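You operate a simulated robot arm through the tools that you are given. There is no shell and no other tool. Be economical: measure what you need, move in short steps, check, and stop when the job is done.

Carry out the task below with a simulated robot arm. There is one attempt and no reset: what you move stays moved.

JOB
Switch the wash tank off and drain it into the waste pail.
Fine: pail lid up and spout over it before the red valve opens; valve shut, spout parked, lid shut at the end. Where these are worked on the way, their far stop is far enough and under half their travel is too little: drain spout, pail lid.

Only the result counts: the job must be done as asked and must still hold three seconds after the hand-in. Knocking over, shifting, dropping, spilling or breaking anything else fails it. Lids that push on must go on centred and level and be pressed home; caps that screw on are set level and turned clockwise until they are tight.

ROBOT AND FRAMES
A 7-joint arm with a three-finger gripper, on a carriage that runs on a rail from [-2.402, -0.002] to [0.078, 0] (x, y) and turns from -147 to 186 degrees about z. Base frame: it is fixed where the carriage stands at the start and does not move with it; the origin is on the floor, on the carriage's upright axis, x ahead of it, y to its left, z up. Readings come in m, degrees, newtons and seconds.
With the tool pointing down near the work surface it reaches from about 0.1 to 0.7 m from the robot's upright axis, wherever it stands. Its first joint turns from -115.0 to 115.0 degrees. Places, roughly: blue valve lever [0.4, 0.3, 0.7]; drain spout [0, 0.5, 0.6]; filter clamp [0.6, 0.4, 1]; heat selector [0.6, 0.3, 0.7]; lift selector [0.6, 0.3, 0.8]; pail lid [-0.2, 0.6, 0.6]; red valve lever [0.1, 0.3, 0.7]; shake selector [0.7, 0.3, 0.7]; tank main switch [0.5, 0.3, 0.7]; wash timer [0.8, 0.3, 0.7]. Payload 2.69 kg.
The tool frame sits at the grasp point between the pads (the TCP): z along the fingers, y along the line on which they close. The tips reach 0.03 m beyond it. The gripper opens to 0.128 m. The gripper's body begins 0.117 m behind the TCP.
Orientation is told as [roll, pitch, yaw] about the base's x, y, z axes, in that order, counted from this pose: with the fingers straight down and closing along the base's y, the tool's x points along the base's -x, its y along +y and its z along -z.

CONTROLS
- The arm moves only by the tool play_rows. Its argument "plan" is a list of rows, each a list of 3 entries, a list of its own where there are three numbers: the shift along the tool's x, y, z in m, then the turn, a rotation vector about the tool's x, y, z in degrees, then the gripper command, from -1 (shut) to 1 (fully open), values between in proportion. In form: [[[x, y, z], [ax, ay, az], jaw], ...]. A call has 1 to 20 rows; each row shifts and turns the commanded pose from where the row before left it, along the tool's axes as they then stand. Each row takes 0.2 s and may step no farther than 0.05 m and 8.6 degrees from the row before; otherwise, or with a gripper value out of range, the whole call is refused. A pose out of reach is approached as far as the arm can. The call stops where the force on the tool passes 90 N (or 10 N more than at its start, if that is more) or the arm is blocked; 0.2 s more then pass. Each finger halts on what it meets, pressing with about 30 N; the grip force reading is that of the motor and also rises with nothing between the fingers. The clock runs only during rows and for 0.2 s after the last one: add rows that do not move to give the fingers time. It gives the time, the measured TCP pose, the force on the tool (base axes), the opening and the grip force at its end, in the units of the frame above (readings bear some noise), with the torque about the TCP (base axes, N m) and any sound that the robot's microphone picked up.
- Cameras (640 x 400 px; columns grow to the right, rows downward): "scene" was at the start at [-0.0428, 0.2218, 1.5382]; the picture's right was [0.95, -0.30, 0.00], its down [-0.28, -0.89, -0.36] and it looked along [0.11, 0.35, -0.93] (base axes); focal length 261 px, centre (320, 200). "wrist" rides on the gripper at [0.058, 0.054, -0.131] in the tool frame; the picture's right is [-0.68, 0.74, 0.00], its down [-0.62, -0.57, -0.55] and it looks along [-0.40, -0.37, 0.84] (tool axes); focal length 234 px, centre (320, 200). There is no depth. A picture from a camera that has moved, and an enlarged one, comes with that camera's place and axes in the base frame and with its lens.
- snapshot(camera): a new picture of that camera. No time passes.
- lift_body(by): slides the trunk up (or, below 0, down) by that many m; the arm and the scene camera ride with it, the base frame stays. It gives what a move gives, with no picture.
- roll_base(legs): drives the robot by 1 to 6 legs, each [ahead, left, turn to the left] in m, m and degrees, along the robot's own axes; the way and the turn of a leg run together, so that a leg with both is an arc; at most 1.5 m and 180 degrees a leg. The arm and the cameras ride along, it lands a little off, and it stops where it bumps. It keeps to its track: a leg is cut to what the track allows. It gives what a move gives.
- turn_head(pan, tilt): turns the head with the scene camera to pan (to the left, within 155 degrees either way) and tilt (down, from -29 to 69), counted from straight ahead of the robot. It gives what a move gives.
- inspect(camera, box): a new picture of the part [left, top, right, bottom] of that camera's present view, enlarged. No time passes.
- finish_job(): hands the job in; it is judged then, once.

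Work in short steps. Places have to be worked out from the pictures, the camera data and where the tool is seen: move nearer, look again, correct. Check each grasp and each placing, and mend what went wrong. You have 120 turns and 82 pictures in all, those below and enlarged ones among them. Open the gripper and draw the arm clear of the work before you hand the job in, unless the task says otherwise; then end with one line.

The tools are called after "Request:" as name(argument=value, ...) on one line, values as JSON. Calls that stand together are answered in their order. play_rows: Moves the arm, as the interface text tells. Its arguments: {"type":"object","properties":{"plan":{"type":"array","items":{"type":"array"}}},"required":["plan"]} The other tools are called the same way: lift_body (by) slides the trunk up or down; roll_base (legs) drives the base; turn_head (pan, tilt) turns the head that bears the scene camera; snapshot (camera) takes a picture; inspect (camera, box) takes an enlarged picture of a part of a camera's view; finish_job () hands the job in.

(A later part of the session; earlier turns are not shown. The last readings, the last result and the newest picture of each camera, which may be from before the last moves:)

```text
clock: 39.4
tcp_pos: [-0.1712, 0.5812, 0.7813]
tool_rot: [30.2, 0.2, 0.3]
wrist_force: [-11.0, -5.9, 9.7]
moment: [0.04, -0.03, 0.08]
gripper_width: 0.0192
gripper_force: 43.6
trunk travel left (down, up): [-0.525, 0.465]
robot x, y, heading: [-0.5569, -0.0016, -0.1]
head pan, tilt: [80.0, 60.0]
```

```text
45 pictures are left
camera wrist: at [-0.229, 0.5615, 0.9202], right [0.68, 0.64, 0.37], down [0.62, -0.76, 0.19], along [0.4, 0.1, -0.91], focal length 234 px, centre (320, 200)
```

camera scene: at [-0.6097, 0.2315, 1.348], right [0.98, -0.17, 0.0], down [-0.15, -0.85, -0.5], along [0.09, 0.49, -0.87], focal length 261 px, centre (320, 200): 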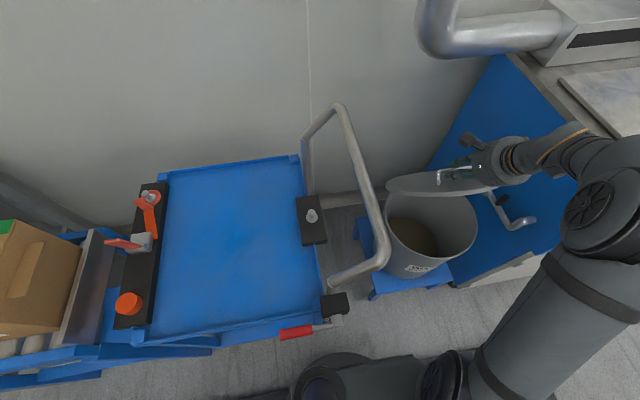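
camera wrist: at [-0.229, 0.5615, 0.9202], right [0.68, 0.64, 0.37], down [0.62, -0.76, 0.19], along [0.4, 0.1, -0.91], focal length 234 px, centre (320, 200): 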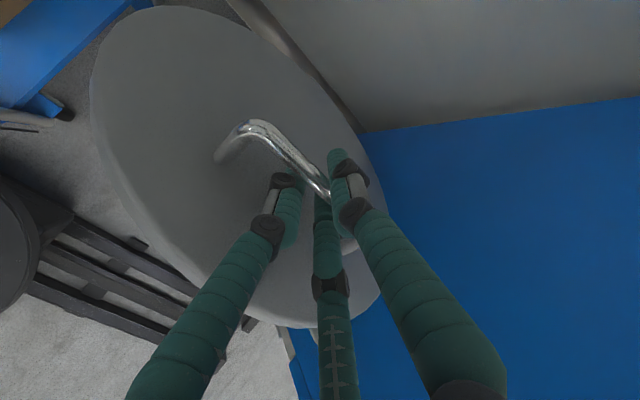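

Lid is at about 50°. I continue to about 70°, tipping the tool along with it.

Request:
play_rows(plan=[[[0, 0.0205, 0.002], [5, 0, 0], -1], [[0, 0.0213, 0.0003], [5, 0, 0], -1], [[0, 0.0212, 0.002], [5, 0, 0], -1], [[0, 0.0213, 0.0002], [0, 0, 0], -1]])

Request:
snapshot(camera="wrist")

Request:
inspect(camera="scene", box=[360, 80, 620, 300])

```text
clock: 40.4
tcp_pos: [-0.1711, 0.6371, 0.8082]
tool_rot: [15.3, -0.2, -0.3]
wrist_force: [12.8, -8.6, 24.0]
moment: [0.06, 0.21, 0.21]
gripper_width: 0.02
gripper_force: 44.3
out of reach, approached as far as the arm can: row 3, 4
trunk travel left (down, up): [-0.525, 0.465]
robot x, y, heading: [-0.558, 0.0008, -0.5]
head pan, tilt: [80.0, 60.0]
```

```text
44 pictures are left
camera wrist: at [-0.2301, 0.6557, 0.947], right [0.68, 0.71, 0.2], down [0.61, -0.69, 0.38], along [0.41, -0.14, -0.9], focal length 234 px, centre (320, 200)
```

wrist: 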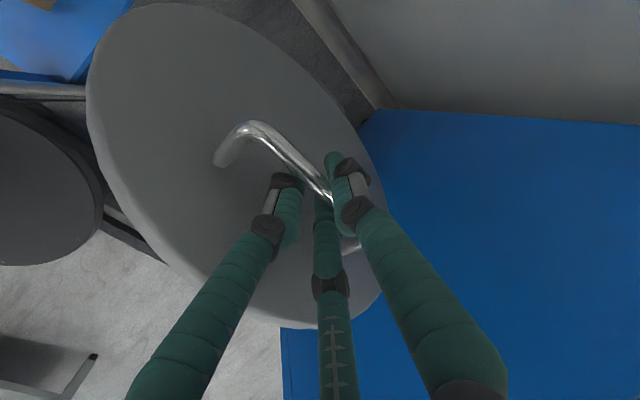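

```text
1.82 times, centred on (490, 190) of scene
camera zoom: at [-0.6069, 0.2292, 1.3484], right [0.98, -0.18, 0.0], down [-0.15, -0.85, -0.5], along [0.09, 0.5, -0.86], focal length 474 px, centre (11, 218)
```

zoom: 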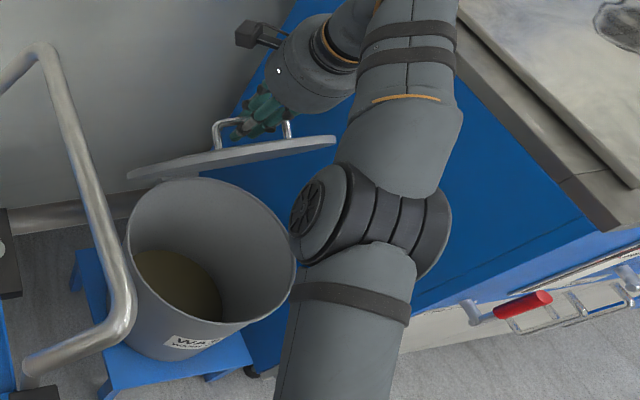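

Arm is at full reach with the lid about 65° up. I open the jaws slightly, with the pair still in front of the bar, to see whether the lid stays by itself.

Request:
play_rows(plan=[[[0, -0.008, 0], [0, 0, 0], -0.5], [[0, 0, 0], [0, 0, 0], -0.4], [[0, 0, 0], [0, 0, 0], -0.4]])

Request:
snapshot(camera="wrist")

```text
clock: 41.2
tcp_pos: [-0.1796, 0.6352, 0.8012]
tool_rot: [15.1, 0.4, 0.2]
wrist_force: [0.3, -0.6, 0.4]
moment: [-0.01, 0.0, -0.01]
gripper_width: 0.0384
gripper_force: 0.2
trunk travel left (down, up): [-0.525, 0.465]
robot x, y, heading: [-0.5615, 0.0011, 0.1]
head pan, tilt: [80.0, 60.0]
```

```text
42 pictures are left
camera wrist: at [-0.2371, 0.6537, 0.9409], right [0.68, 0.71, 0.19], down [0.62, -0.69, 0.38], along [0.4, -0.14, -0.91], focal length 234 px, centre (320, 200)
```

wrist: 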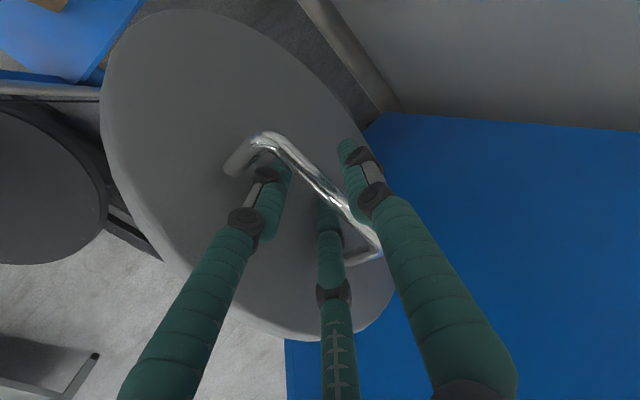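

The lid holds by itself with zero force. I withdraw upward and then back over its edge to the front.

Request:
play_rows(plan=[[[0, 0, -0.03], [0, 0, 0], -0.4], [[0, 0, -0.04], [0, 0, 0], -0.4], [[0, 0, -0.04], [0, 0, 0], -0.4], [[0, -0.01, -0.04], [0, 0, 0], -0.4], [[0, -0.045, -0.01], [0, 0, 0], -0.4], [[0, -0.045, -0.01], [0, 0, 0], -0.4], [[0, -0.045, -0.01], [0, 0, 0], -1], [[0, -0.045, -0.01], [0, 0, 0], -1], [[0, -0.045, -0.01], [0, 0, 0], -1], [[0, -0.045, -0.01], [0, 0, 0], -1]])

Request:
snapshot(camera="scene")

```text
clock: 43.4
tcp_pos: [-0.1912, 0.2981, 0.9263]
tool_rot: [15.1, 0.4, 0.2]
wrist_force: [-0.1, 0.7, 0.4]
moment: [0.01, 0.0, 0.03]
gripper_width: 0.0022
gripper_force: 28.7
out of reach, approached as far as the arm can: row 2, 3
trunk travel left (down, up): [-0.525, 0.465]
robot x, y, heading: [-0.5574, 0.0017, -0.2]
head pan, tilt: [80.0, 60.0]
```

```text
41 pictures are left
camera scene: at [-0.6074, 0.2329, 1.3477], right [0.98, -0.17, 0.0], down [-0.15, -0.85, -0.5], along [0.09, 0.49, -0.87], focal length 261 px, centre (320, 200)
```

scene: 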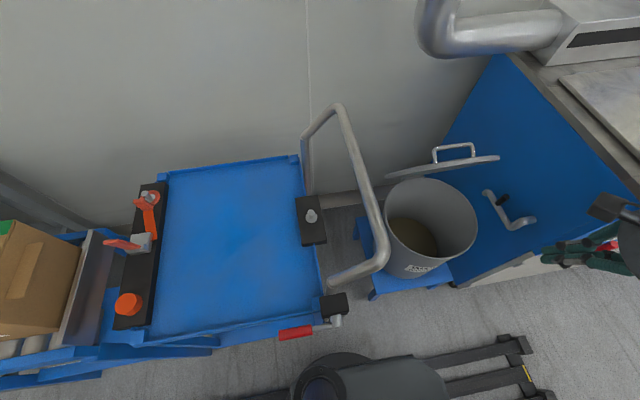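

The lid stays up. I tilt the tool to 60° with closed fingers and go in to push the lid's underside farther back.

Request:
play_rows(plan=[[[0, 0, 0], [-7.5, 0, 0], -1], [[0, 0, 0], [-7.5, 0, 0], -1], [[0, 0, 0], [-7.5, 0, 0], -1], [[0, 0, 0], [-7.5, 0, 0], -1], [[0, 0, 0], [-7.5, 0, 0], -1], [[0, 0, 0], [-7.5, 0, 0], -1], [[0, 0, 0.048], [0, 0, 0], -1], [[0, 0, 0.048], [0, 0, 0], -1], [[0, 0, 0.048], [0, 0, 0], -1], [[0, 0, 0.048], [0, 0, 0], -1], [[0, 0, 0.048], [0, 0, 0], -1], [[0, 0, 0.04], [0, 0, 0], -1]])

Request:
snapshot(camera="scene")

```text
clock: 46.0
tcp_pos: [-0.1921, 0.5421, 0.7858]
tool_rot: [60.1, 0.3, 0.2]
wrist_force: [-0.7, 0.3, 0.7]
moment: [0.01, 0.02, -0.02]
gripper_width: 0.0021
gripper_force: 30.1
trunk travel left (down, up): [-0.525, 0.465]
robot x, y, heading: [-0.5591, -0.0013, -0.0]
head pan, tilt: [80.0, 60.0]
```

```text
40 pictures are left
camera scene: at [-0.6074, 0.234, 1.3475], right [0.98, -0.17, 0.0], down [-0.15, -0.85, -0.5], along [0.09, 0.49, -0.87], focal length 261 px, centre (320, 200)
```

scene: 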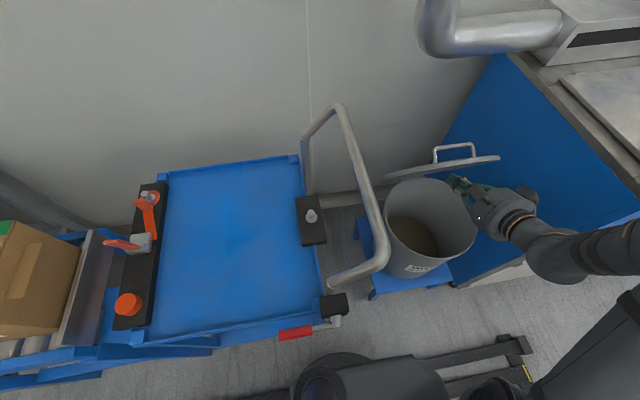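

Now I push straight toward +y in steps.

Request:
play_rows(plan=[[[0, 0.01, 0.0173], [0, 0, 0], -1], [[0, 0.01, 0.0173], [0, 0, 0], -1], [[0, 0.01, 0.0173], [0, 0, 0], -1], [[0, 0.01, 0.0173], [0, 0, 0], -1], [[0, 0.01, 0.0173], [0, 0, 0], -1], [[0, 0.01, 0.0173], [0, 0, 0], -1], [[0, 0.01, 0.0173], [0, 0, 0], -1], [[0, 0.005, 0.0087], [0, 0, 0], -1]])

Request:
snapshot(camera="scene")

```text
clock: 47.8
tcp_pos: [-0.1937, 0.6904, 0.7862]
tool_rot: [59.9, 0.2, 0.1]
wrist_force: [-0.3, -0.3, -0.7]
moment: [-0.01, -0.01, -0.01]
gripper_width: 0.0022
gripper_force: 30.5
trunk travel left (down, up): [-0.525, 0.465]
robot x, y, heading: [-0.5607, -0.0004, -0.4]
head pan, tilt: [80.0, 60.0]
```

```text
39 pictures are left
camera scene: at [-0.6074, 0.2337, 1.3475], right [0.98, -0.17, 0.0], down [-0.15, -0.85, -0.5], along [0.09, 0.49, -0.87], focal length 261 px, centre (320, 200)
```

scene: 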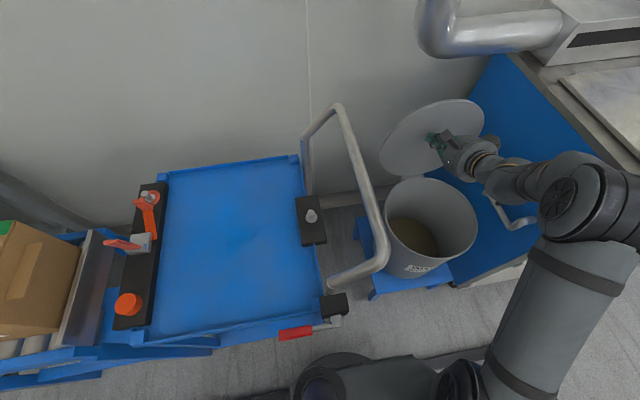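

The lid swung freely past upright and needs no holding. I retract toward the front and up, then reorient for the spout peg (tool leaning 45°, pointing +x+y, single finger on the tank side).

Request:
play_rows(plan=[[[0, -0.0215, -0.0372], [0, 0, 0], -1], [[0, -0.0215, -0.0372], [0, 0, 0], -1], [[0, -0.0215, -0.0372], [0, 0, 0], -1], [[0, -0.0215, -0.0372], [0, 0, 0], -1], [[0, -0.0215, -0.0372], [0, 0, 0], -1], [[0, -0.0215, -0.0372], [0, 0, 0], -1], [[0, 0.04, -0.023], [0, 0, 0], -1], [[0, 0.04, -0.023], [0, 0, 0], -1], [[0, 0, 0], [7.5, 0, 0], -1], [[0, 0, 0], [7.5, 0, 0], -1], [[0, 0, 0], [0, -5.3, 5.3], -0.3], [[0, 0, 0], [0, -5.3, 5.3], -0.3], [[0, 0, 0], [0, -5.3, 5.3], -0.3], [[0, 0, 0], [0, -5.3, 5.3], -0.3], [[0, 0, 0], [0, -5.3, 5.3], -0.3], [[0, 0, 0], [0, -5.3, 5.3], -0.3]])

Request:
play_rows(plan=[[[0, 0, 0], [0, 0, 8.2], -0.3], [[0, 0, 0], [0, 0, 8.2], -0.3], [[0, 0, 0], [0, 0, 8.2], -0.3], [[0, 0, 0], [0, 0, 8.2], -0.3], [[0, 0, 0], [0, 0, 8.2], -0.3], [[0, 0, 0], [0, 0, 8.2], -0.3], [[0, 0, 0], [0, 0, 8.2], -0.3], [[0, 0, 0], [0, 0, 8.2], -0.3], [[0, 0, 0], [0, 0, 8.2], -0.3], [[0, 0, 0], [0, 0, 8.2], -0.3], [[0, 0, 0], [0, 0, 8], -0.3]])

Request:
snapshot(camera="wrist")

Request:
snapshot(camera="scene")

```text
clock: 51.2
tcp_pos: [-0.1926, 0.433, 0.8799]
tool_rot: [44.9, 0.1, -44.7]
wrist_force: [0.2, 0.2, -0.2]
moment: [-0.02, 0.02, 0.02]
gripper_width: 0.0447
gripper_force: 0.1
trunk travel left (down, up): [-0.525, 0.465]
robot x, y, heading: [-0.5622, -0.0014, 0.2]
head pan, tilt: [80.0, 60.0]
```

```text
clock: 53.6
tcp_pos: [-0.192, 0.4331, 0.879]
tool_rot: [-0.6, 44.9, -135.4]
wrist_force: [-0.6, -0.4, 0.2]
moment: [-0.02, -0.02, 0.01]
gripper_width: 0.0448
gripper_force: 0.1
trunk travel left (down, up): [-0.525, 0.465]
robot x, y, heading: [-0.5605, -0.0013, 0.0]
head pan, tilt: [80.0, 60.0]
```

```text
38 pictures are left
camera wrist: at [-0.1898, 0.3583, 1.0121], right [0.18, -0.86, -0.48], down [-0.98, -0.18, -0.04], along [-0.05, 0.48, -0.88], focal length 234 px, centre (320, 200)
```

wrist: 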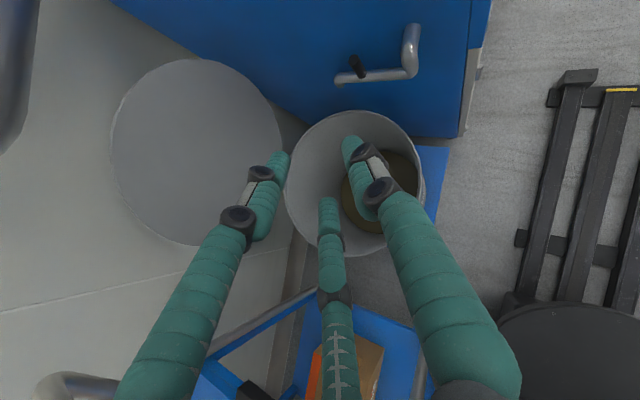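

```text
37 pictures are left
camera scene: at [-0.6074, 0.2336, 1.3476], right [0.98, -0.17, 0.0], down [-0.15, -0.85, -0.5], along [0.09, 0.49, -0.87], focal length 261 px, centre (320, 200)
```

scene: 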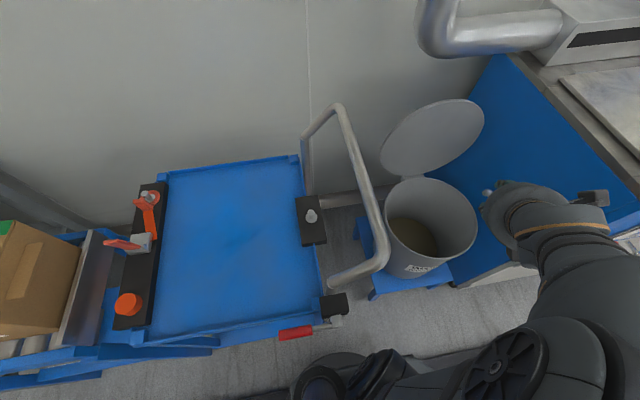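

Lid is well back. The spout peg stands at (0.023, 0.533), z 0.63–0.67. I approach to 8 cm short of it along the tool axis.

Request:
play_rows(plan=[[[-0.0004, 0.01355, 0.0366], [0, 0, 0], -0.3], [[-0.0004, 0.01355, 0.0366], [0, 0, 0], -0.3], [[-0.0004, 0.01355, 0.0366], [0, 0, 0], -0.3], [[-0.0004, 0.01355, 0.0366], [0, 0, 0], -0.3], [[-0.0004, 0.01355, 0.0366], [0, 0, 0], -0.3], [[-0.0004, 0.01355, 0.0366], [0, 0, 0], -0.3]])

Request:
snapshot(camera="wrist")

Request:
inspect(camera="scene", box=[400, 100, 640, 280])

```text
clock: 55.0
tcp_pos: [-0.028, 0.486, 0.7202]
tool_rot: [-0.4, 44.8, -135.0]
wrist_force: [0.1, -0.3, 0.0]
moment: [0.0, 0.01, 0.0]
gripper_width: 0.0447
gripper_force: 0.0
trunk travel left (down, up): [-0.525, 0.465]
robot x, y, heading: [-0.5579, 0.0008, -0.0]
head pan, tilt: [80.0, 60.0]
```

```text
36 pictures are left
camera wrist: at [-0.0251, 0.4123, 0.8538], right [0.18, -0.86, -0.48], down [-0.98, -0.19, -0.04], along [-0.05, 0.48, -0.88], focal length 234 px, centre (320, 200)
```

wrist: 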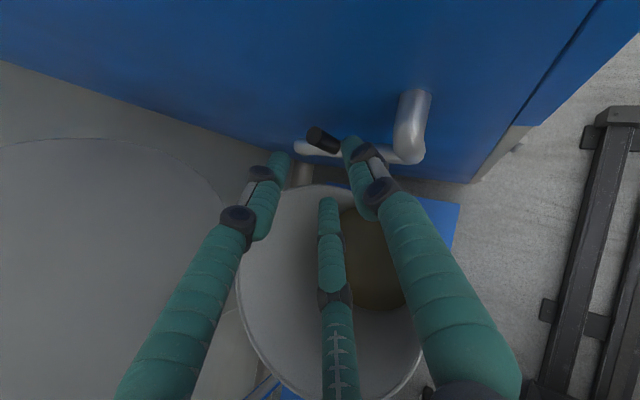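

```text
2.22 times, centred on (520, 190) of scene
camera zoom: at [-0.6067, 0.2338, 1.3476], right [0.98, -0.17, 0.0], down [-0.15, -0.85, -0.5], along [0.09, 0.49, -0.87], focal length 580 px, centre (-124, 222)
```

zoom: 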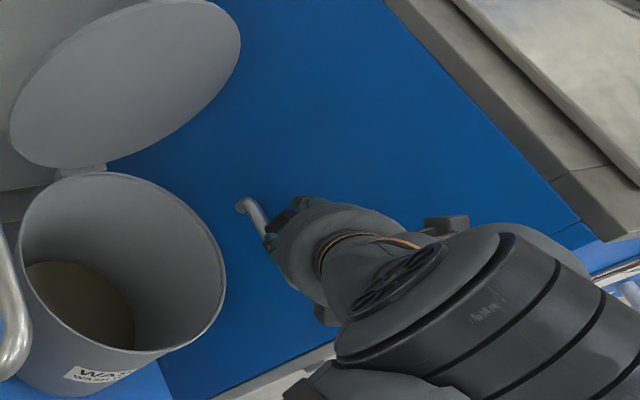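

Peg position confirmed. I advance most of the way and check.

Request:
play_rows(plan=[[[-0.0005, 0.001, 0.03], [0, 0, 0], -0.35], [[-0.0005, 0.001, 0.03], [0, 0, 0], -0.35], [[-0.0005, 0.001, 0.012], [0, 0, 0], -0.35], [[0, 0, 0.008], [0, 0, 0], -0.35]])

Request:
snapshot(camera="wrist")

```text
clock: 56.0
tcp_pos: [0.0119, 0.5232, 0.663]
tool_rot: [-0.4, 44.8, -135.2]
wrist_force: [-0.9, 0.9, 0.0]
moment: [0.02, -0.01, 0.01]
gripper_width: 0.0414
gripper_force: 0.1
trunk travel left (down, up): [-0.525, 0.465]
robot x, y, heading: [-0.5605, 0.0, 0.0]
head pan, tilt: [80.0, 60.0]
```

```text
34 pictures are left
camera wrist: at [0.015, 0.4496, 0.7967], right [0.18, -0.86, -0.48], down [-0.98, -0.19, -0.04], along [-0.05, 0.48, -0.88], focal length 234 px, centre (320, 200)
```

wrist: 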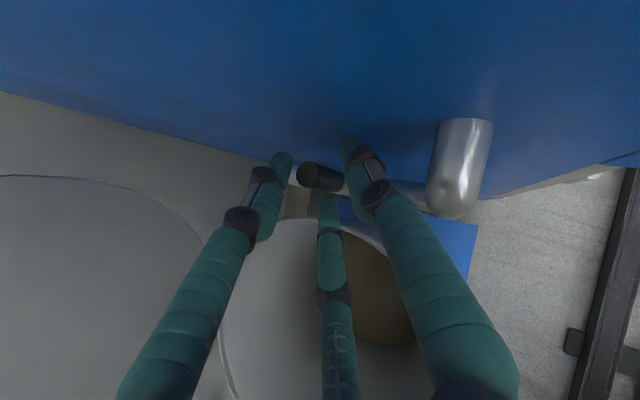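

Peg is between the fingers and no contact yet. I close.

Request:
play_rows(plan=[[[0, 0, 0], [0, 0, 0], -1], [[0, 0, 0], [0, 0, 0], -1], [[0, 0, 0], [0, 0, 0], -1], [[0, 0, 0], [0, 0, 0], -1]])

Request:
snapshot(camera="wrist")

```text
clock: 57.0
tcp_pos: [0.0102, 0.5263, 0.6641]
tool_rot: [-0.3, 44.9, -134.8]
wrist_force: [-11.1, 11.4, 2.3]
moment: [-0.06, 0.61, 0.18]
gripper_width: 0.025
gripper_force: 43.9
trunk travel left (down, up): [-0.525, 0.465]
robot x, y, heading: [-0.5635, -0.0029, 0.1]
head pan, tilt: [80.0, 60.0]
```

```text
33 pictures are left
camera wrist: at [0.0118, 0.453, 0.7974], right [0.19, -0.86, -0.48], down [-0.98, -0.19, -0.04], along [-0.06, 0.48, -0.88], focal length 234 px, centre (320, 200)
```

wrist: 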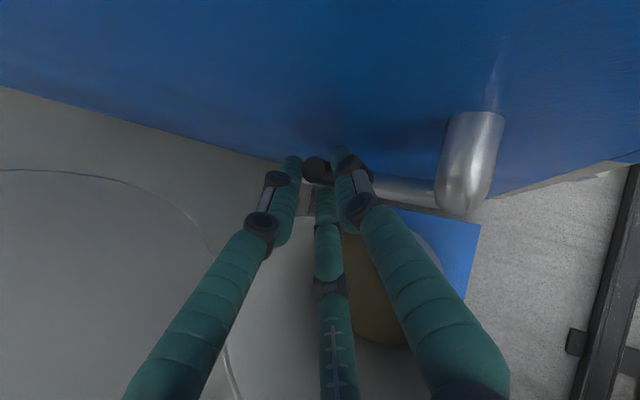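

Peg gripped (25 mm). I swing it with a fixed tool heading around the pivot (0.024, 0.45), first 40°.

Request:
play_rows(plan=[[[-0.00785, -0.00926, -0.00785], [0, 0, 0], -1], [[-0.00885, -0.00728, -0.00885], [0, 0, 0], -1], [[-0.0096, -0.00495, -0.0096], [0, 0, 0], -1], [[-0.0101, -0.00255, -0.0101], [0, 0, 0], -1]])

Request:
snapshot(camera="wrist")

```text
clock: 58.0
tcp_pos: [-0.0438, 0.5083, 0.6662]
tool_rot: [-0.5, 45.3, -134.7]
wrist_force: [-7.4, 17.7, 17.1]
moment: [-0.28, 0.24, 0.57]
gripper_width: 0.0243
gripper_force: 45.0
trunk travel left (down, up): [-0.525, 0.465]
robot x, y, heading: [-0.557, 0.0014, 0.2]
head pan, tilt: [80.0, 60.0]
```

```text
32 pictures are left
camera wrist: at [-0.0406, 0.434, 0.7993], right [0.19, -0.85, -0.49], down [-0.98, -0.19, -0.05], along [-0.05, 0.48, -0.87], focal length 234 px, centre (320, 200)
```

wrist: 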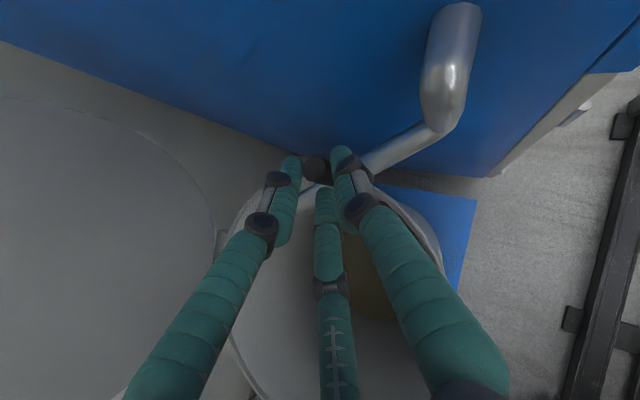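

It follows. I continue to 90°.

Request:
play_rows(plan=[[[-0.0102, 0, -0.0102], [0, 0, 0], -1], [[-0.0101, 0.00255, -0.0101], [0, 0, 0], -1], [[-0.0096, 0.00495, -0.0096], [0, 0, 0], -1], [[-0.00885, 0.00728, -0.00885], [0, 0, 0], -1], [[-0.00785, 0.00926, -0.00785], [0, 0, 0], -1]])

Request:
snapshot(camera="wrist")

Request:
snapshot(camera="scene")

```text
clock: 59.2
tcp_pos: [-0.0752, 0.4667, 0.6683]
tool_rot: [-0.8, 46.4, -133.4]
wrist_force: [6.1, 80.6, 7.7]
moment: [0.37, -0.25, 1.15]
gripper_width: 0.0261
gripper_force: 45.7
trunk travel left (down, up): [-0.525, 0.465]
robot x, y, heading: [-0.5645, 0.0018, -0.1]
head pan, tilt: [80.0, 60.0]
```

```text
31 pictures are left
camera wrist: at [-0.0721, 0.389, 0.7997], right [0.22, -0.84, -0.5], down [-0.97, -0.22, -0.06], along [-0.05, 0.5, -0.87], focal length 234 px, centre (320, 200)
```

wrist: 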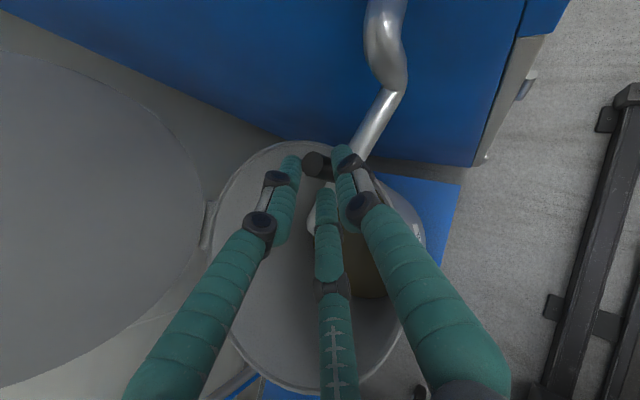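

```text
30 pictures are left
camera scene: at [-0.6056, 0.2432, 1.3456], right [0.98, -0.17, 0.0], down [-0.15, -0.86, -0.49], along [0.09, 0.49, -0.87], focal length 261 px, centre (320, 200)
```

scene: 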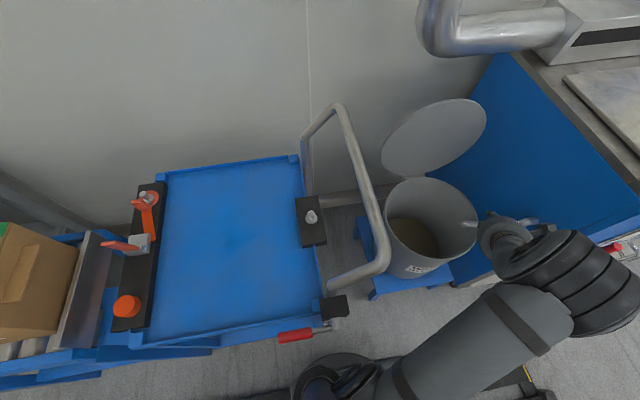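

The spout hit its far stop at about 75–80° (80 N), with its mouth over the pail. I ease back, release and withdraw.

Request:
play_rows(plan=[[[0.005, -0.007, 0.005], [0, 0, 0], -1], [[0, 0, 0], [0, 0, 0], -0.3], [[0, 0, 0], [0, 0, 0], -0.2], [[0, 0, 0], [0, 0, 0], -0.2], [[0, 0, -0.03], [0, 0, 0], -0.2], [[0, 0, -0.04], [0, 0, 0], -0.2], [[0, 0, -0.04], [0, 0, 0], -0.2], [[0, 0, -0.04], [0, 0, 0], -0.2], [[0, 0, -0.04], [0, 0, 0], -0.2]])

Request:
snapshot(camera="wrist")

Request:
snapshot(camera="scene")

```text
clock: 61.2
tcp_pos: [-0.1644, 0.3536, 0.7988]
tool_rot: [-0.4, 44.8, -135.1]
wrist_force: [0.0, -0.6, -0.4]
moment: [-0.05, -0.01, -0.01]
gripper_width: 0.0515
gripper_force: 0.2
trunk travel left (down, up): [-0.525, 0.465]
robot x, y, heading: [-0.559, -0.002, -0.1]
head pan, tilt: [80.0, 60.0]
```

```text
29 pictures are left
camera wrist: at [-0.1611, 0.2792, 0.9319], right [0.18, -0.86, -0.48], down [-0.98, -0.19, -0.04], along [-0.05, 0.48, -0.88], focal length 234 px, centre (320, 200)
```

wrist: 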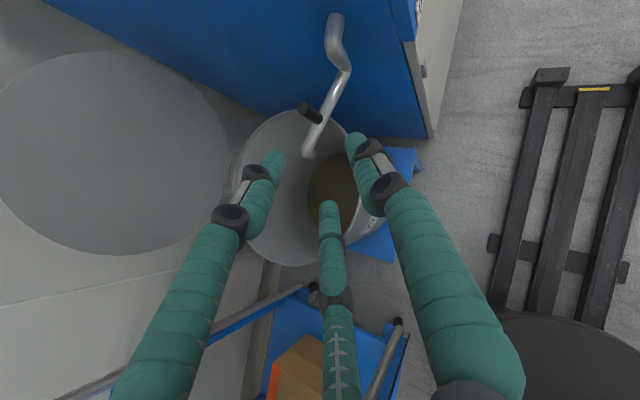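

```text
28 pictures are left
camera scene: at [-0.6077, 0.2333, 1.3476], right [0.98, -0.17, 0.0], down [-0.15, -0.85, -0.5], along [0.09, 0.49, -0.87], focal length 261 px, centre (320, 200)
```

scene: 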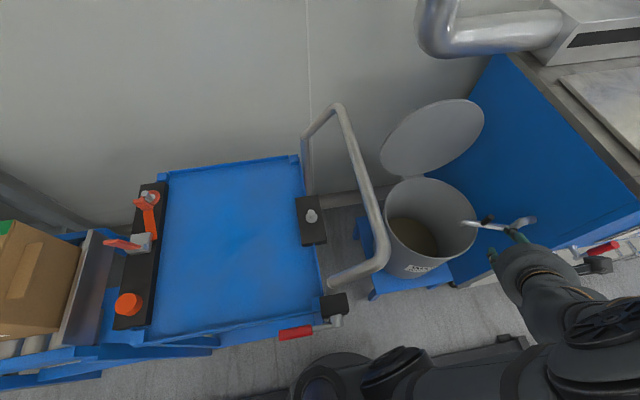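

The spout mouth is over the open pail. Next I draw the arm back to y≈0.15 and orient it toward the panel (jaws closing along x) for the red valve.

Request:
play_rows(plan=[[[-0.013, 0.0372, -0.013], [0, 0, 0], -0.2], [[-0.013, 0.0372, -0.013], [0, 0, 0], -0.2], [[-0.013, 0.0372, -0.013], [0, 0, 0], -0.2], [[-0.013, 0.0372, -0.013], [0, 0, 0], -0.2], [[-0.013, 0.0372, -0.013], [0, 0, 0], -0.2], [[0, 0, 0], [5.3, 0, -5.3], 0], [[0, 0, 0], [5.3, 0, -5.3], 0], [[0, 0, 0], [5.3, 0, -5.3], 0], [[0, 0, 0], [5.3, 0, -5.3], 0], [[0, 0, 0], [5.3, 0, -5.3], 0], [[0, 0, 0], [5.3, 0, -5.3], 0], [[0, 0, 0], [0, 7.5, 0], 0], [[0, 0, 0], [0, 7.5, 0], 0], [[0, 0, 0], [0, 7.5, 0], 0], [[0, 0, 0], [0, 7.5, 0], 0], [[0, 0, 0], [0, 7.5, 0], 0], [[0, 0, 0], [0, 7.5, 0], 0]])

Request:
roll_base(legs=[[0.2, 0, 0]])

Request:
snapshot(camera="wrist")

```text
clock: 64.8
tcp_pos: [-0.0951, 0.156, 0.7985]
tool_rot: [-124.9, 89.6, 145.2]
wrist_force: [-0.4, 0.2, 0.2]
moment: [0.01, -0.02, -0.05]
gripper_width: 0.0641
gripper_force: 0.0
trunk travel left (down, up): [-0.525, 0.465]
robot x, y, heading: [-0.5633, 0.0031, 0.0]
head pan, tilt: [80.0, 60.0]
```

```text
clock: 66.4
tcp_pos: [0.1029, 0.157, 0.7976]
tool_rot: [-105.1, 89.7, 165.0]
wrist_force: [0.2, -0.7, -0.4]
moment: [0.0, 0.0, 0.01]
gripper_width: 0.0639
gripper_force: 0.0
trunk travel left (down, up): [-0.525, 0.465]
robot x, y, heading: [-0.3675, 0.0001, -0.1]
head pan, tilt: [80.0, 60.0]
```

```text
27 pictures are left
camera wrist: at [0.1564, 0.0254, 0.8551], right [0.73, 0.0, -0.68], down [-0.57, -0.55, -0.61], along [-0.37, 0.84, -0.4], focal length 234 px, centre (320, 200)
```

wrist: 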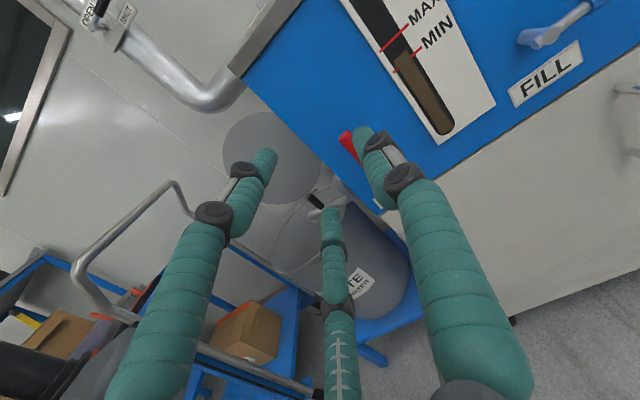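

The red lever tip is near (0.117, 0.32, 0.765). I drop level with it and look.

Request:
play_rows(plan=[[[-0.03, 0.006, 0], [0, 0, 0], 0.2], [[-0.033, 0.006, 0], [0, 0, 0], 0.2], [[0, 0, 0], [0, 0, 0], 0.2]])

Request:
inspect(camera="wrist", box=[200, 20, 480, 220])

```text
clock: 67.2
tcp_pos: [0.1132, 0.1545, 0.7348]
tool_rot: [-103.8, 89.7, 166.1]
wrist_force: [0.0, -0.5, 1.3]
moment: [0.0, 0.03, 0.01]
gripper_width: 0.077
gripper_force: 0.0
trunk travel left (down, up): [-0.525, 0.465]
robot x, y, heading: [-0.3595, 0.0012, -0.3]
head pan, tilt: [80.0, 60.0]
```

```text
2.00 times, centred on (340, 120) of wrist
camera zoom: at [0.1671, 0.0247, 0.792], right [0.73, 0.0, -0.68], down [-0.57, -0.55, -0.61], along [-0.37, 0.84, -0.4], focal length 468 px, centre (280, 360)
```

zoom: 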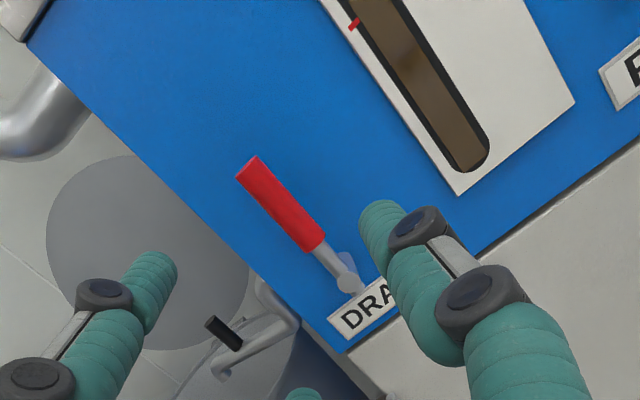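

The red grip runs z 0.70–0.763 at x 0.1145, y≈0.323, with the pivot at z≈0.662. I advance to grip it at z 0.735.

Request:
play_rows(plan=[[[0, 0.001, 0.04], [0, 0, 0], -0.1], [[0, 0, 0.04], [0, 0, 0], -0.1], [[0, 0, 0.03], [0, 0, 0], -0.1], [[0, 0, 0.025], [0, 0, 0], -0.1], [[0, 0, 0.02], [0, 0, 0], -0.1]])

Request:
snapshot(camera="wrist")

```text
clock: 68.4
tcp_pos: [0.1134, 0.3116, 0.7345]
tool_rot: [-99.9, 89.7, 170.3]
wrist_force: [-1.5, 0.9, -0.7]
moment: [0.0, 0.01, -0.18]
gripper_width: 0.0583
gripper_force: 0.7
trunk travel left (down, up): [-0.525, 0.465]
robot x, y, heading: [-0.361, 0.0002, -0.3]
head pan, tilt: [80.0, 60.0]
```

```text
25 pictures are left
camera wrist: at [0.1681, 0.1808, 0.7927], right [0.73, 0.0, -0.68], down [-0.57, -0.55, -0.61], along [-0.38, 0.84, -0.4], focal length 234 px, centre (320, 200)
```

wrist: 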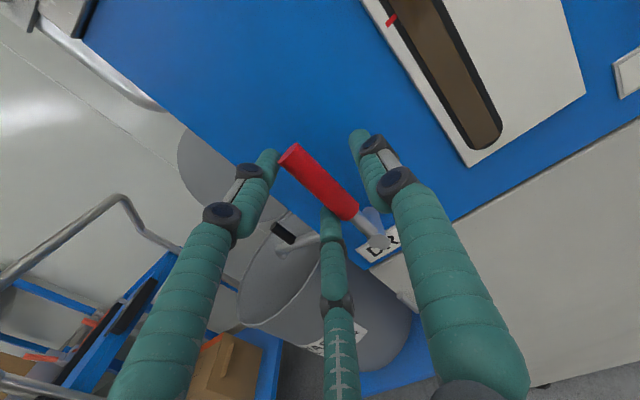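

The lever is between the fingers. I close and try 15° clockwise, watching the force.

Request:
play_rows(plan=[[[0, 0, 0], [0, 0, 0], -1], [[0, 0, 0], [0, 0, 0], -1], [[0, 0, 0], [0, 0, 0], -1], [[0, 0, 0], [0, 0, 0], -1]])

Request:
play_rows(plan=[[[-0.0003, 0.0063, 0], [0, 0, 5], -1], [[-0.0003, 0.0063, 0], [0, 0, 5], -1], [[-0.0003, 0.0063, 0], [0, 0, 5], -1]])

Request:
snapshot(camera="wrist")

```text
clock: 69.4
tcp_pos: [0.107, 0.312, 0.734]
tool_rot: [-65.5, 89.8, -154.2]
wrist_force: [-27.6, -3.0, -12.4]
moment: [0.2, 0.38, 0.35]
gripper_width: 0.0292
gripper_force: 34.4
trunk travel left (down, up): [-0.525, 0.465]
robot x, y, heading: [-0.3666, 0.0019, -0.3]
head pan, tilt: [80.0, 60.0]
```

```text
clock: 70.2
tcp_pos: [0.1083, 0.3107, 0.7328]
tool_rot: [-88.1, 76.5, -174.2]
wrist_force: [-66.9, -24.1, -12.3]
moment: [0.95, -5.29, 0.68]
gripper_width: 0.0341
gripper_force: 45.2
trunk travel left (down, up): [-0.525, 0.465]
robot x, y, heading: [-0.3637, -0.0026, -0.1]
head pan, tilt: [80.0, 60.0]
```

```text
24 pictures are left
camera wrist: at [0.1831, 0.1858, 0.7777], right [0.56, 0.03, -0.83], down [-0.65, -0.6, -0.46], along [-0.51, 0.8, -0.31], focal length 234 px, centre (320, 200)
```

wrist: 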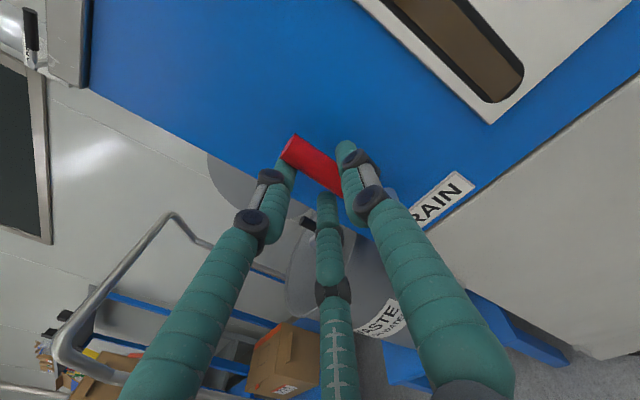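

Clockwise is firmly blocked, so it opens counter-clockwise. I undo and turn the other way.

Request:
play_rows(plan=[[[0, -0.0063, 0], [0, 0, -5], -1], [[0, -0.0063, 0], [0, 0, -5], -1], [[0, -0.0093, 0], [0, 0, -5], -1], [[-0.0006, -0.0095, 0], [0, 0, -7.5], -1], [[-0.0006, -0.0095, 0], [0, 0, -7.5], -1], [[-0.0006, -0.0095, 0], [0, 0, -7.5], -1]])

Request:
snapshot(camera="wrist")

```text
clock: 71.6
tcp_pos: [0.0833, 0.311, 0.7303]
tool_rot: [89.5, 67.8, -0.4]
wrist_force: [-19.2, -6.4, -24.9]
moment: [-0.74, 2.02, 0.1]
gripper_width: 0.0294
gripper_force: 45.1
trunk travel left (down, up): [-0.525, 0.465]
robot x, y, heading: [-0.3606, -0.0038, -0.3]
head pan, tilt: [80.0, 60.0]
```

```text
23 pictures are left
camera wrist: at [0.1108, 0.1814, 0.8034], right [0.94, 0.0, -0.35], down [-0.29, -0.55, -0.78], along [-0.19, 0.83, -0.52], focal length 234 px, centre (320, 200)
```

wrist: 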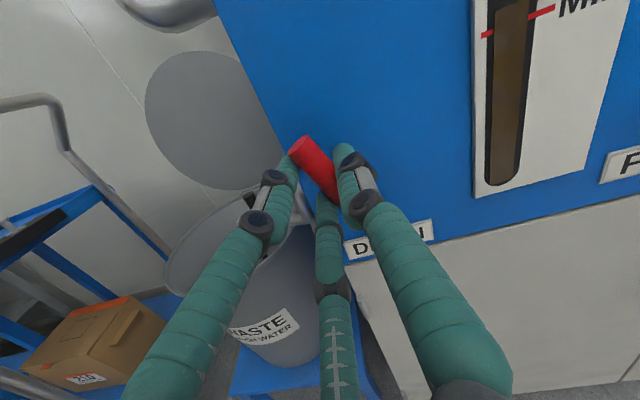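

It yields counter-clockwise. I continue another 60°.

Request:
play_rows(plan=[[[-0.0006, -0.0095, 0], [0, 0, -7.5], -1], [[-0.0006, -0.0095, 0], [0, 0, -7.5], -1], [[-0.0006, -0.0095, 0], [0, 0, -7.5], -1], [[-0.0006, -0.0095, 0], [0, 0, -7.5], -1], [[-0.0006, -0.0095, 0], [0, 0, -7.5], -1], [[-0.0006, -0.0095, 0], [0, 0, -7.5], -1], [[-0.0006, -0.0095, 0], [0, 0, -7.5], -1], [[-0.0006, -0.0095, 0], [0, 0, -7.5], -1]])

Request:
snapshot(camera="wrist")

```text
clock: 73.4
tcp_pos: [0.0409, 0.311, 0.6716]
tool_rot: [90.0, 8.1, -0.2]
wrist_force: [4.5, -12.5, -25.7]
moment: [-0.21, 1.8, 0.33]
gripper_width: 0.0299
gripper_force: 44.4
trunk travel left (down, up): [-0.525, 0.465]
robot x, y, heading: [-0.3635, -0.0007, -0.2]
head pan, tilt: [80.0, 60.0]
```

```text
22 pictures are left
camera wrist: at [-0.0092, 0.1812, 0.7329], right [0.77, 0.0, 0.64], down [0.53, -0.55, -0.65], along [0.35, 0.83, -0.42], focal length 234 px, centre (320, 200)
```

wrist: 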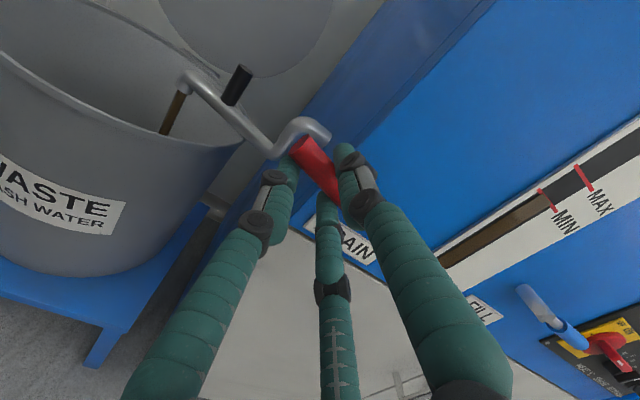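

Brown water is running from the spout into the pail. I hold, turn a little further and let it run, then check the gauge.

Request:
play_rows(plan=[[[-0.0006, -0.0095, 0], [0, 0, -7.5], -1], [[0, 0, 0], [0, 0, 0], -1], [[0, 0, 0], [0, 0, 0], -1], [[0, 0, 0], [0, 0, 0], -1], [[0, 0, 0], [0, 0, 0], -1], [[0, 0, 0], [0, 0, 0], -1], [[0, 0, 0], [0, 0, 0], -1], [[0, 0, 0], [0, 0, 0], -1], [[0, 0, 0], [0, 0, 0], -1], [[0, 0, 0], [0, 0, 0], -1], [[0, 0, 0], [0, 0, 0], -1], [[0, 0, 0], [0, 0, 0], -1], [[0, 0, 0], [0, 0, 0], -1], [[0, 0, 0], [0, 0, 0], -1], [[0, 0, 0], [0, 0, 0], -1]])

Request:
snapshot(camera="wrist")

```text
clock: 76.6
tcp_pos: [0.0414, 0.3111, 0.6625]
tool_rot: [89.8, 0.5, -0.4]
wrist_force: [14.1, 3.2, -18.9]
moment: [-0.27, 1.32, -0.25]
gripper_width: 0.0295
gripper_force: 44.8
trunk travel left (down, up): [-0.525, 0.465]
robot x, y, heading: [-0.3625, 0.0034, 0.1]
head pan, tilt: [80.0, 60.0]
```

```text
21 pictures are left
camera wrist: at [-0.0175, 0.1815, 0.7161], right [0.68, 0.0, 0.73], down [0.61, -0.55, -0.57], along [0.41, 0.83, -0.38], focal length 234 px, centre (320, 200)
```

wrist: 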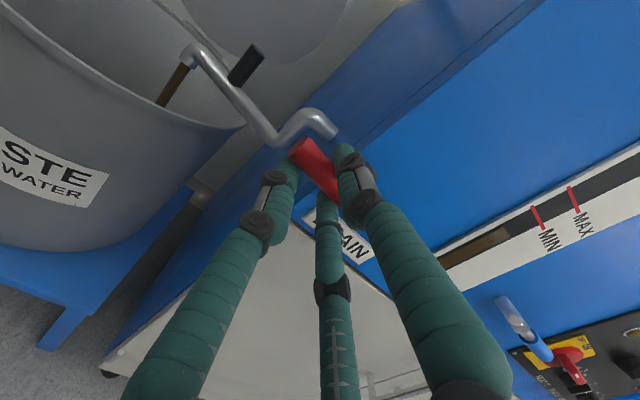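

The gauge is falling. I keep holding and wait.

Request:
play_rows(plan=[[[0, 0, 0], [0, 0, 0], -1], [[0, 0, 0], [0, 0, 0], -1], [[0, 0, 0], [0, 0, 0], -1], [[0, 0, 0], [0, 0, 0], -1], [[0, 0, 0], [0, 0, 0], -1], [[0, 0, 0], [0, 0, 0], -1], [[0, 0, 0], [0, 0, 0], -1], [[0, 0, 0], [0, 0, 0], -1], [[0, 0, 0], [0, 0, 0], -1], [[0, 0, 0], [0, 0, 0], -1], [[0, 0, 0], [0, 0, 0], -1], [[0, 0, 0], [0, 0, 0], -1], [[0, 0, 0], [0, 0, 0], -1], [[0, 0, 0], [0, 0, 0], -1], [[0, 0, 0], [0, 0, 0], -1], [[0, 0, 0], [0, 0, 0], -1], [[0, 0, 0], [0, 0, 0], -1], [[0, 0, 0], [0, 0, 0], -1], [[0, 0, 0], [0, 0, 0], -1], [[0, 0, 0], [0, 0, 0], -1]])

Request:
play_rows(plan=[[[0, 0, 0], [0, 0, 0], -1], [[0, 0, 0], [0, 0, 0], -1], [[0, 0, 0], [0, 0, 0], -1], [[0, 0, 0], [0, 0, 0], -1], [[0, 0, 0], [0, 0, 0], -1], [[0, 0, 0], [0, 0, 0], -1], [[0, 0, 0], [0, 0, 0], -1], [[0, 0, 0], [0, 0, 0], -1], [[0, 0, 0], [0, 0, 0], -1], [[0, 0, 0], [0, 0, 0], -1], [[0, 0, 0], [0, 0, 0], -1], [[0, 0, 0], [0, 0, 0], -1], [[0, 0, 0], [0, 0, 0], -1], [[0, 0, 0], [0, 0, 0], -1], [[0, 0, 0], [0, 0, 0], -1], [[0, 0, 0], [0, 0, 0], -1], [[0, 0, 0], [0, 0, 0], -1], [[0, 0, 0], [0, 0, 0], -1], [[0, 0, 0], [0, 0, 0], -1], [[0, 0, 0], [0, 0, 0], -1]])

Request:
snapshot(camera="wrist")

```text
clock: 80.8
tcp_pos: [0.0411, 0.3112, 0.663]
tool_rot: [89.9, 0.5, -0.2]
wrist_force: [9.7, -1.4, -23.6]
moment: [-0.37, 1.62, -0.19]
gripper_width: 0.0293
gripper_force: 45.3
trunk travel left (down, up): [-0.525, 0.465]
robot x, y, heading: [-0.3633, 0.0007, -0.3]
head pan, tilt: [80.0, 60.0]
```

```text
clock: 85.0
tcp_pos: [0.0411, 0.3121, 0.6627]
tool_rot: [89.9, 0.5, -0.3]
wrist_force: [10.2, 0.4, -21.6]
moment: [-0.32, 1.56, -0.15]
gripper_width: 0.0293
gripper_force: 45.1
trunk travel left (down, up): [-0.525, 0.465]
robot x, y, heading: [-0.3613, -0.0009, -0.2]
head pan, tilt: [80.0, 60.0]
```

```text
20 pictures are left
camera wrist: at [-0.0177, 0.1815, 0.7162], right [0.68, 0.0, 0.73], down [0.61, -0.55, -0.57], along [0.4, 0.83, -0.38], focal length 234 px, centre (320, 200)
```

wrist: 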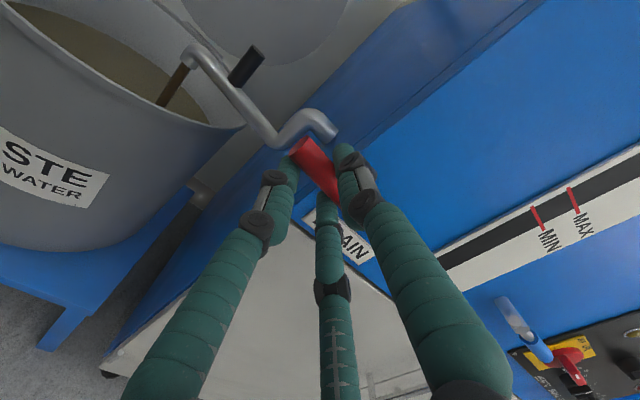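

The pail is filling and the gauge is nearly empty with the stream still running. I wait 2 s and recheck to watch for overflow.

Request:
play_rows(plan=[[[0, 0, 0], [0, 0, 0], -1], [[0, 0, 0], [0, 0, 0], -1], [[0, 0, 0], [0, 0, 0], -1], [[0, 0, 0], [0, 0, 0], -1], [[0, 0, 0], [0, 0, 0], -1], [[0, 0, 0], [0, 0, 0], -1], [[0, 0, 0], [0, 0, 0], -1], [[0, 0, 0], [0, 0, 0], -1], [[0, 0, 0], [0, 0, 0], -1]])

Request:
snapshot(camera="wrist")

Request:
snapshot(camera="scene")

```text
clock: 87.0
tcp_pos: [0.0413, 0.3107, 0.6625]
tool_rot: [89.9, 0.5, -0.3]
wrist_force: [9.7, 0.7, -22.0]
moment: [-0.36, 1.57, -0.19]
gripper_width: 0.0295
gripper_force: 44.9
trunk travel left (down, up): [-0.525, 0.465]
robot x, y, heading: [-0.3618, -0.0012, 0.0]
head pan, tilt: [80.0, 60.0]
```

```text
19 pictures are left
camera wrist: at [-0.0177, 0.1814, 0.7162], right [0.68, 0.0, 0.73], down [0.61, -0.55, -0.57], along [0.4, 0.83, -0.38], focal length 234 px, centre (320, 200)
```

wrist: 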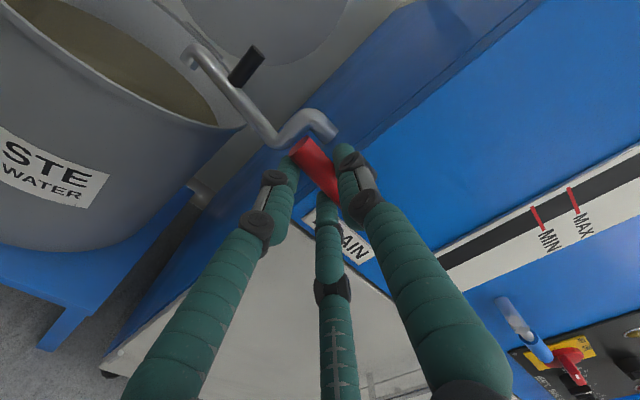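

```text
18 pictures are left
camera scene: at [-0.4059, 0.2354, 1.3474], right [0.98, -0.18, 0.0], down [-0.15, -0.85, -0.5], along [0.09, 0.49, -0.87], focal length 261 px, centre (320, 200)
```

scene: 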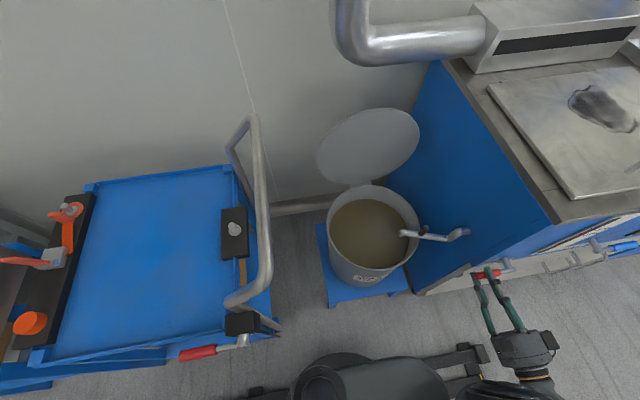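

The stream has stopped: the tank is drained and the pail is not overfull. I close the valve by turning the lever clockwise back to the stop.

Request:
play_rows(plan=[[[-0.0006, 0.0095, 0], [0, 0, 7.5], -1], [[-0.0006, 0.0095, 0], [0, 0, 7.5], -1], [[-0.0006, 0.0095, 0], [0, 0, 7.5], -1], [[-0.0006, 0.0095, 0], [0, 0, 7.5], -1], [[-0.0006, 0.0095, 0], [0, 0, 7.5], -1], [[-0.0006, 0.0095, 0], [0, 0, 7.5], -1], [[-0.0006, 0.0095, 0], [0, 0, 7.5], -1], [[-0.0006, 0.0095, 0], [0, 0, 7.5], -1], [[-0.0006, 0.0095, 0], [0, 0, 7.5], -1], [[-0.0006, 0.0095, 0], [0, 0, 7.5], -1], [[-0.0006, 0.0095, 0], [0, 0, 7.5], -1], [[-0.0006, 0.0095, 0], [0, 0, 7.5], -1], [[0, 0.005, 0], [0, 0, 4], -1], [[0, 0.004, 0], [0, 0, 2], -1]])

Request:
snapshot(camera="wrist")

```text
clock: 90.0
tcp_pos: [0.1095, 0.3113, 0.7368]
tool_rot: [-87.7, 84.7, -175.9]
wrist_force: [-41.4, -22.6, -9.8]
moment: [0.69, -3.37, 0.47]
gripper_width: 0.0296
gripper_force: 44.9
trunk travel left (down, up): [-0.525, 0.465]
robot x, y, heading: [-0.3613, -0.0008, -0.5]
head pan, tilt: [80.0, 60.0]
```

```text
17 pictures are left
camera wrist: at [0.1716, 0.1833, 0.7898], right [0.67, 0.02, -0.74], down [-0.6, -0.57, -0.56], along [-0.43, 0.82, -0.37], focal length 234 px, centre (320, 200)
```

wrist: 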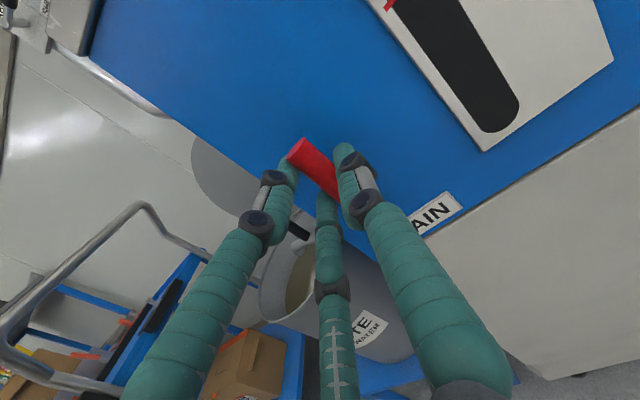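

The lever is hard against its closed stop and the gauge is empty. I ease off, release, and withdraw to y≈0.155.

Request:
play_rows(plan=[[[0, -0.005, 0], [0, 0, -4], -1], [[0, 0, 0], [0, 0, -1.5], -0.4], [[0, 0, 0], [0, 0, 0], 0], [[0, 0, 0], [0, 0, 0], 0], [[0, 0, 0], [0, 0, 0], 0], [[0, 0, -0.03], [0, 0, 0], 0], [[0, 0, -0.04], [0, 0, 0], 0], [[0, 0, -0.04], [0, 0, 0], 0], [[0, 0, -0.045], [0, 0, 0], 0], [[0.03, -0.02, 0], [0, 0, 0], -0.2], [[0.03, 0, 0], [0, 0, 0], -0.2]])

Request:
inspect(camera="wrist", box=[200, 20, 480, 240])

```text
clock: 92.4
tcp_pos: [0.0979, 0.1549, 0.797]
tool_rot: [-94.0, 89.2, 176.1]
wrist_force: [-0.3, -0.2, -0.2]
moment: [0.0, 0.02, -0.02]
gripper_width: 0.051
gripper_force: 0.0
trunk travel left (down, up): [-0.525, 0.465]
robot x, y, heading: [-0.3629, -0.0005, -0.2]
head pan, tilt: [80.0, 60.0]
```

```text
1.82 times, centred on (340, 130) of wrist
camera zoom: at [0.1512, 0.0243, 0.8534], right [0.73, 0.0, -0.69], down [-0.57, -0.55, -0.61], along [-0.38, 0.84, -0.4], focal length 426 px, centre (284, 327)
```

zoom: 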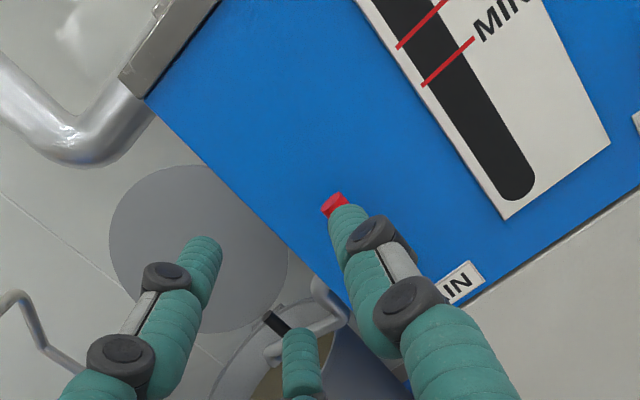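

The red valve is back in its shut position. Now I drive back 0.2 m and reorient for the spout peg (now near (−0.058, 0.481)).

Request:
roll_base(legs=[[-0.2, 0, 0]])

Request:
play_rows(plan=[[[0, 0, 0], [0, -7.5, 0], -0.2], [[0, 0, 0], [0, -7.5, 0], -0.2], [[0, 0, 0], [0, -7.5, 0], -0.2], [[0, 0, 0], [0, -7.5, 0], -0.2], [[0, 0, 0], [0, -7.5, 0], -0.2], [[0, 0, 0], [0, -7.5, 0], -0.2], [[0, 0, 0], [-5.3, 0, 5.3], -0.2], [[0, 0, 0], [-5.3, 0, 5.3], -0.2], [[0, 0, 0], [-5.3, 0, 5.3], -0.2], [[0, 0, 0], [-5.3, 0, 5.3], -0.2], [[0, 0, 0], [-5.3, 0, 5.3], -0.2], [[0, 0, 0], [-5.3, 0, 5.3], -0.2]])

```text
clock: 93.9
tcp_pos: [-0.0984, 0.1535, 0.795]
tool_rot: [-96.3, 89.2, 173.6]
wrist_force: [-0.1, -0.6, -0.2]
moment: [-0.02, -0.02, -0.03]
gripper_width: 0.0511
gripper_force: 0.1
trunk travel left (down, up): [-0.525, 0.465]
robot x, y, heading: [-0.5564, 0.0023, -0.1]
head pan, tilt: [80.0, 60.0]
```

```text
clock: 96.5
tcp_pos: [-0.0992, 0.1542, 0.7966]
tool_rot: [-0.8, 44.5, -135.7]
wrist_force: [0.4, 0.0, -0.4]
moment: [-0.01, -0.03, -0.01]
gripper_width: 0.0511
gripper_force: 0.0
trunk travel left (down, up): [-0.525, 0.465]
robot x, y, heading: [-0.5572, -0.0016, -0.1]
head pan, tilt: [80.0, 60.0]
```

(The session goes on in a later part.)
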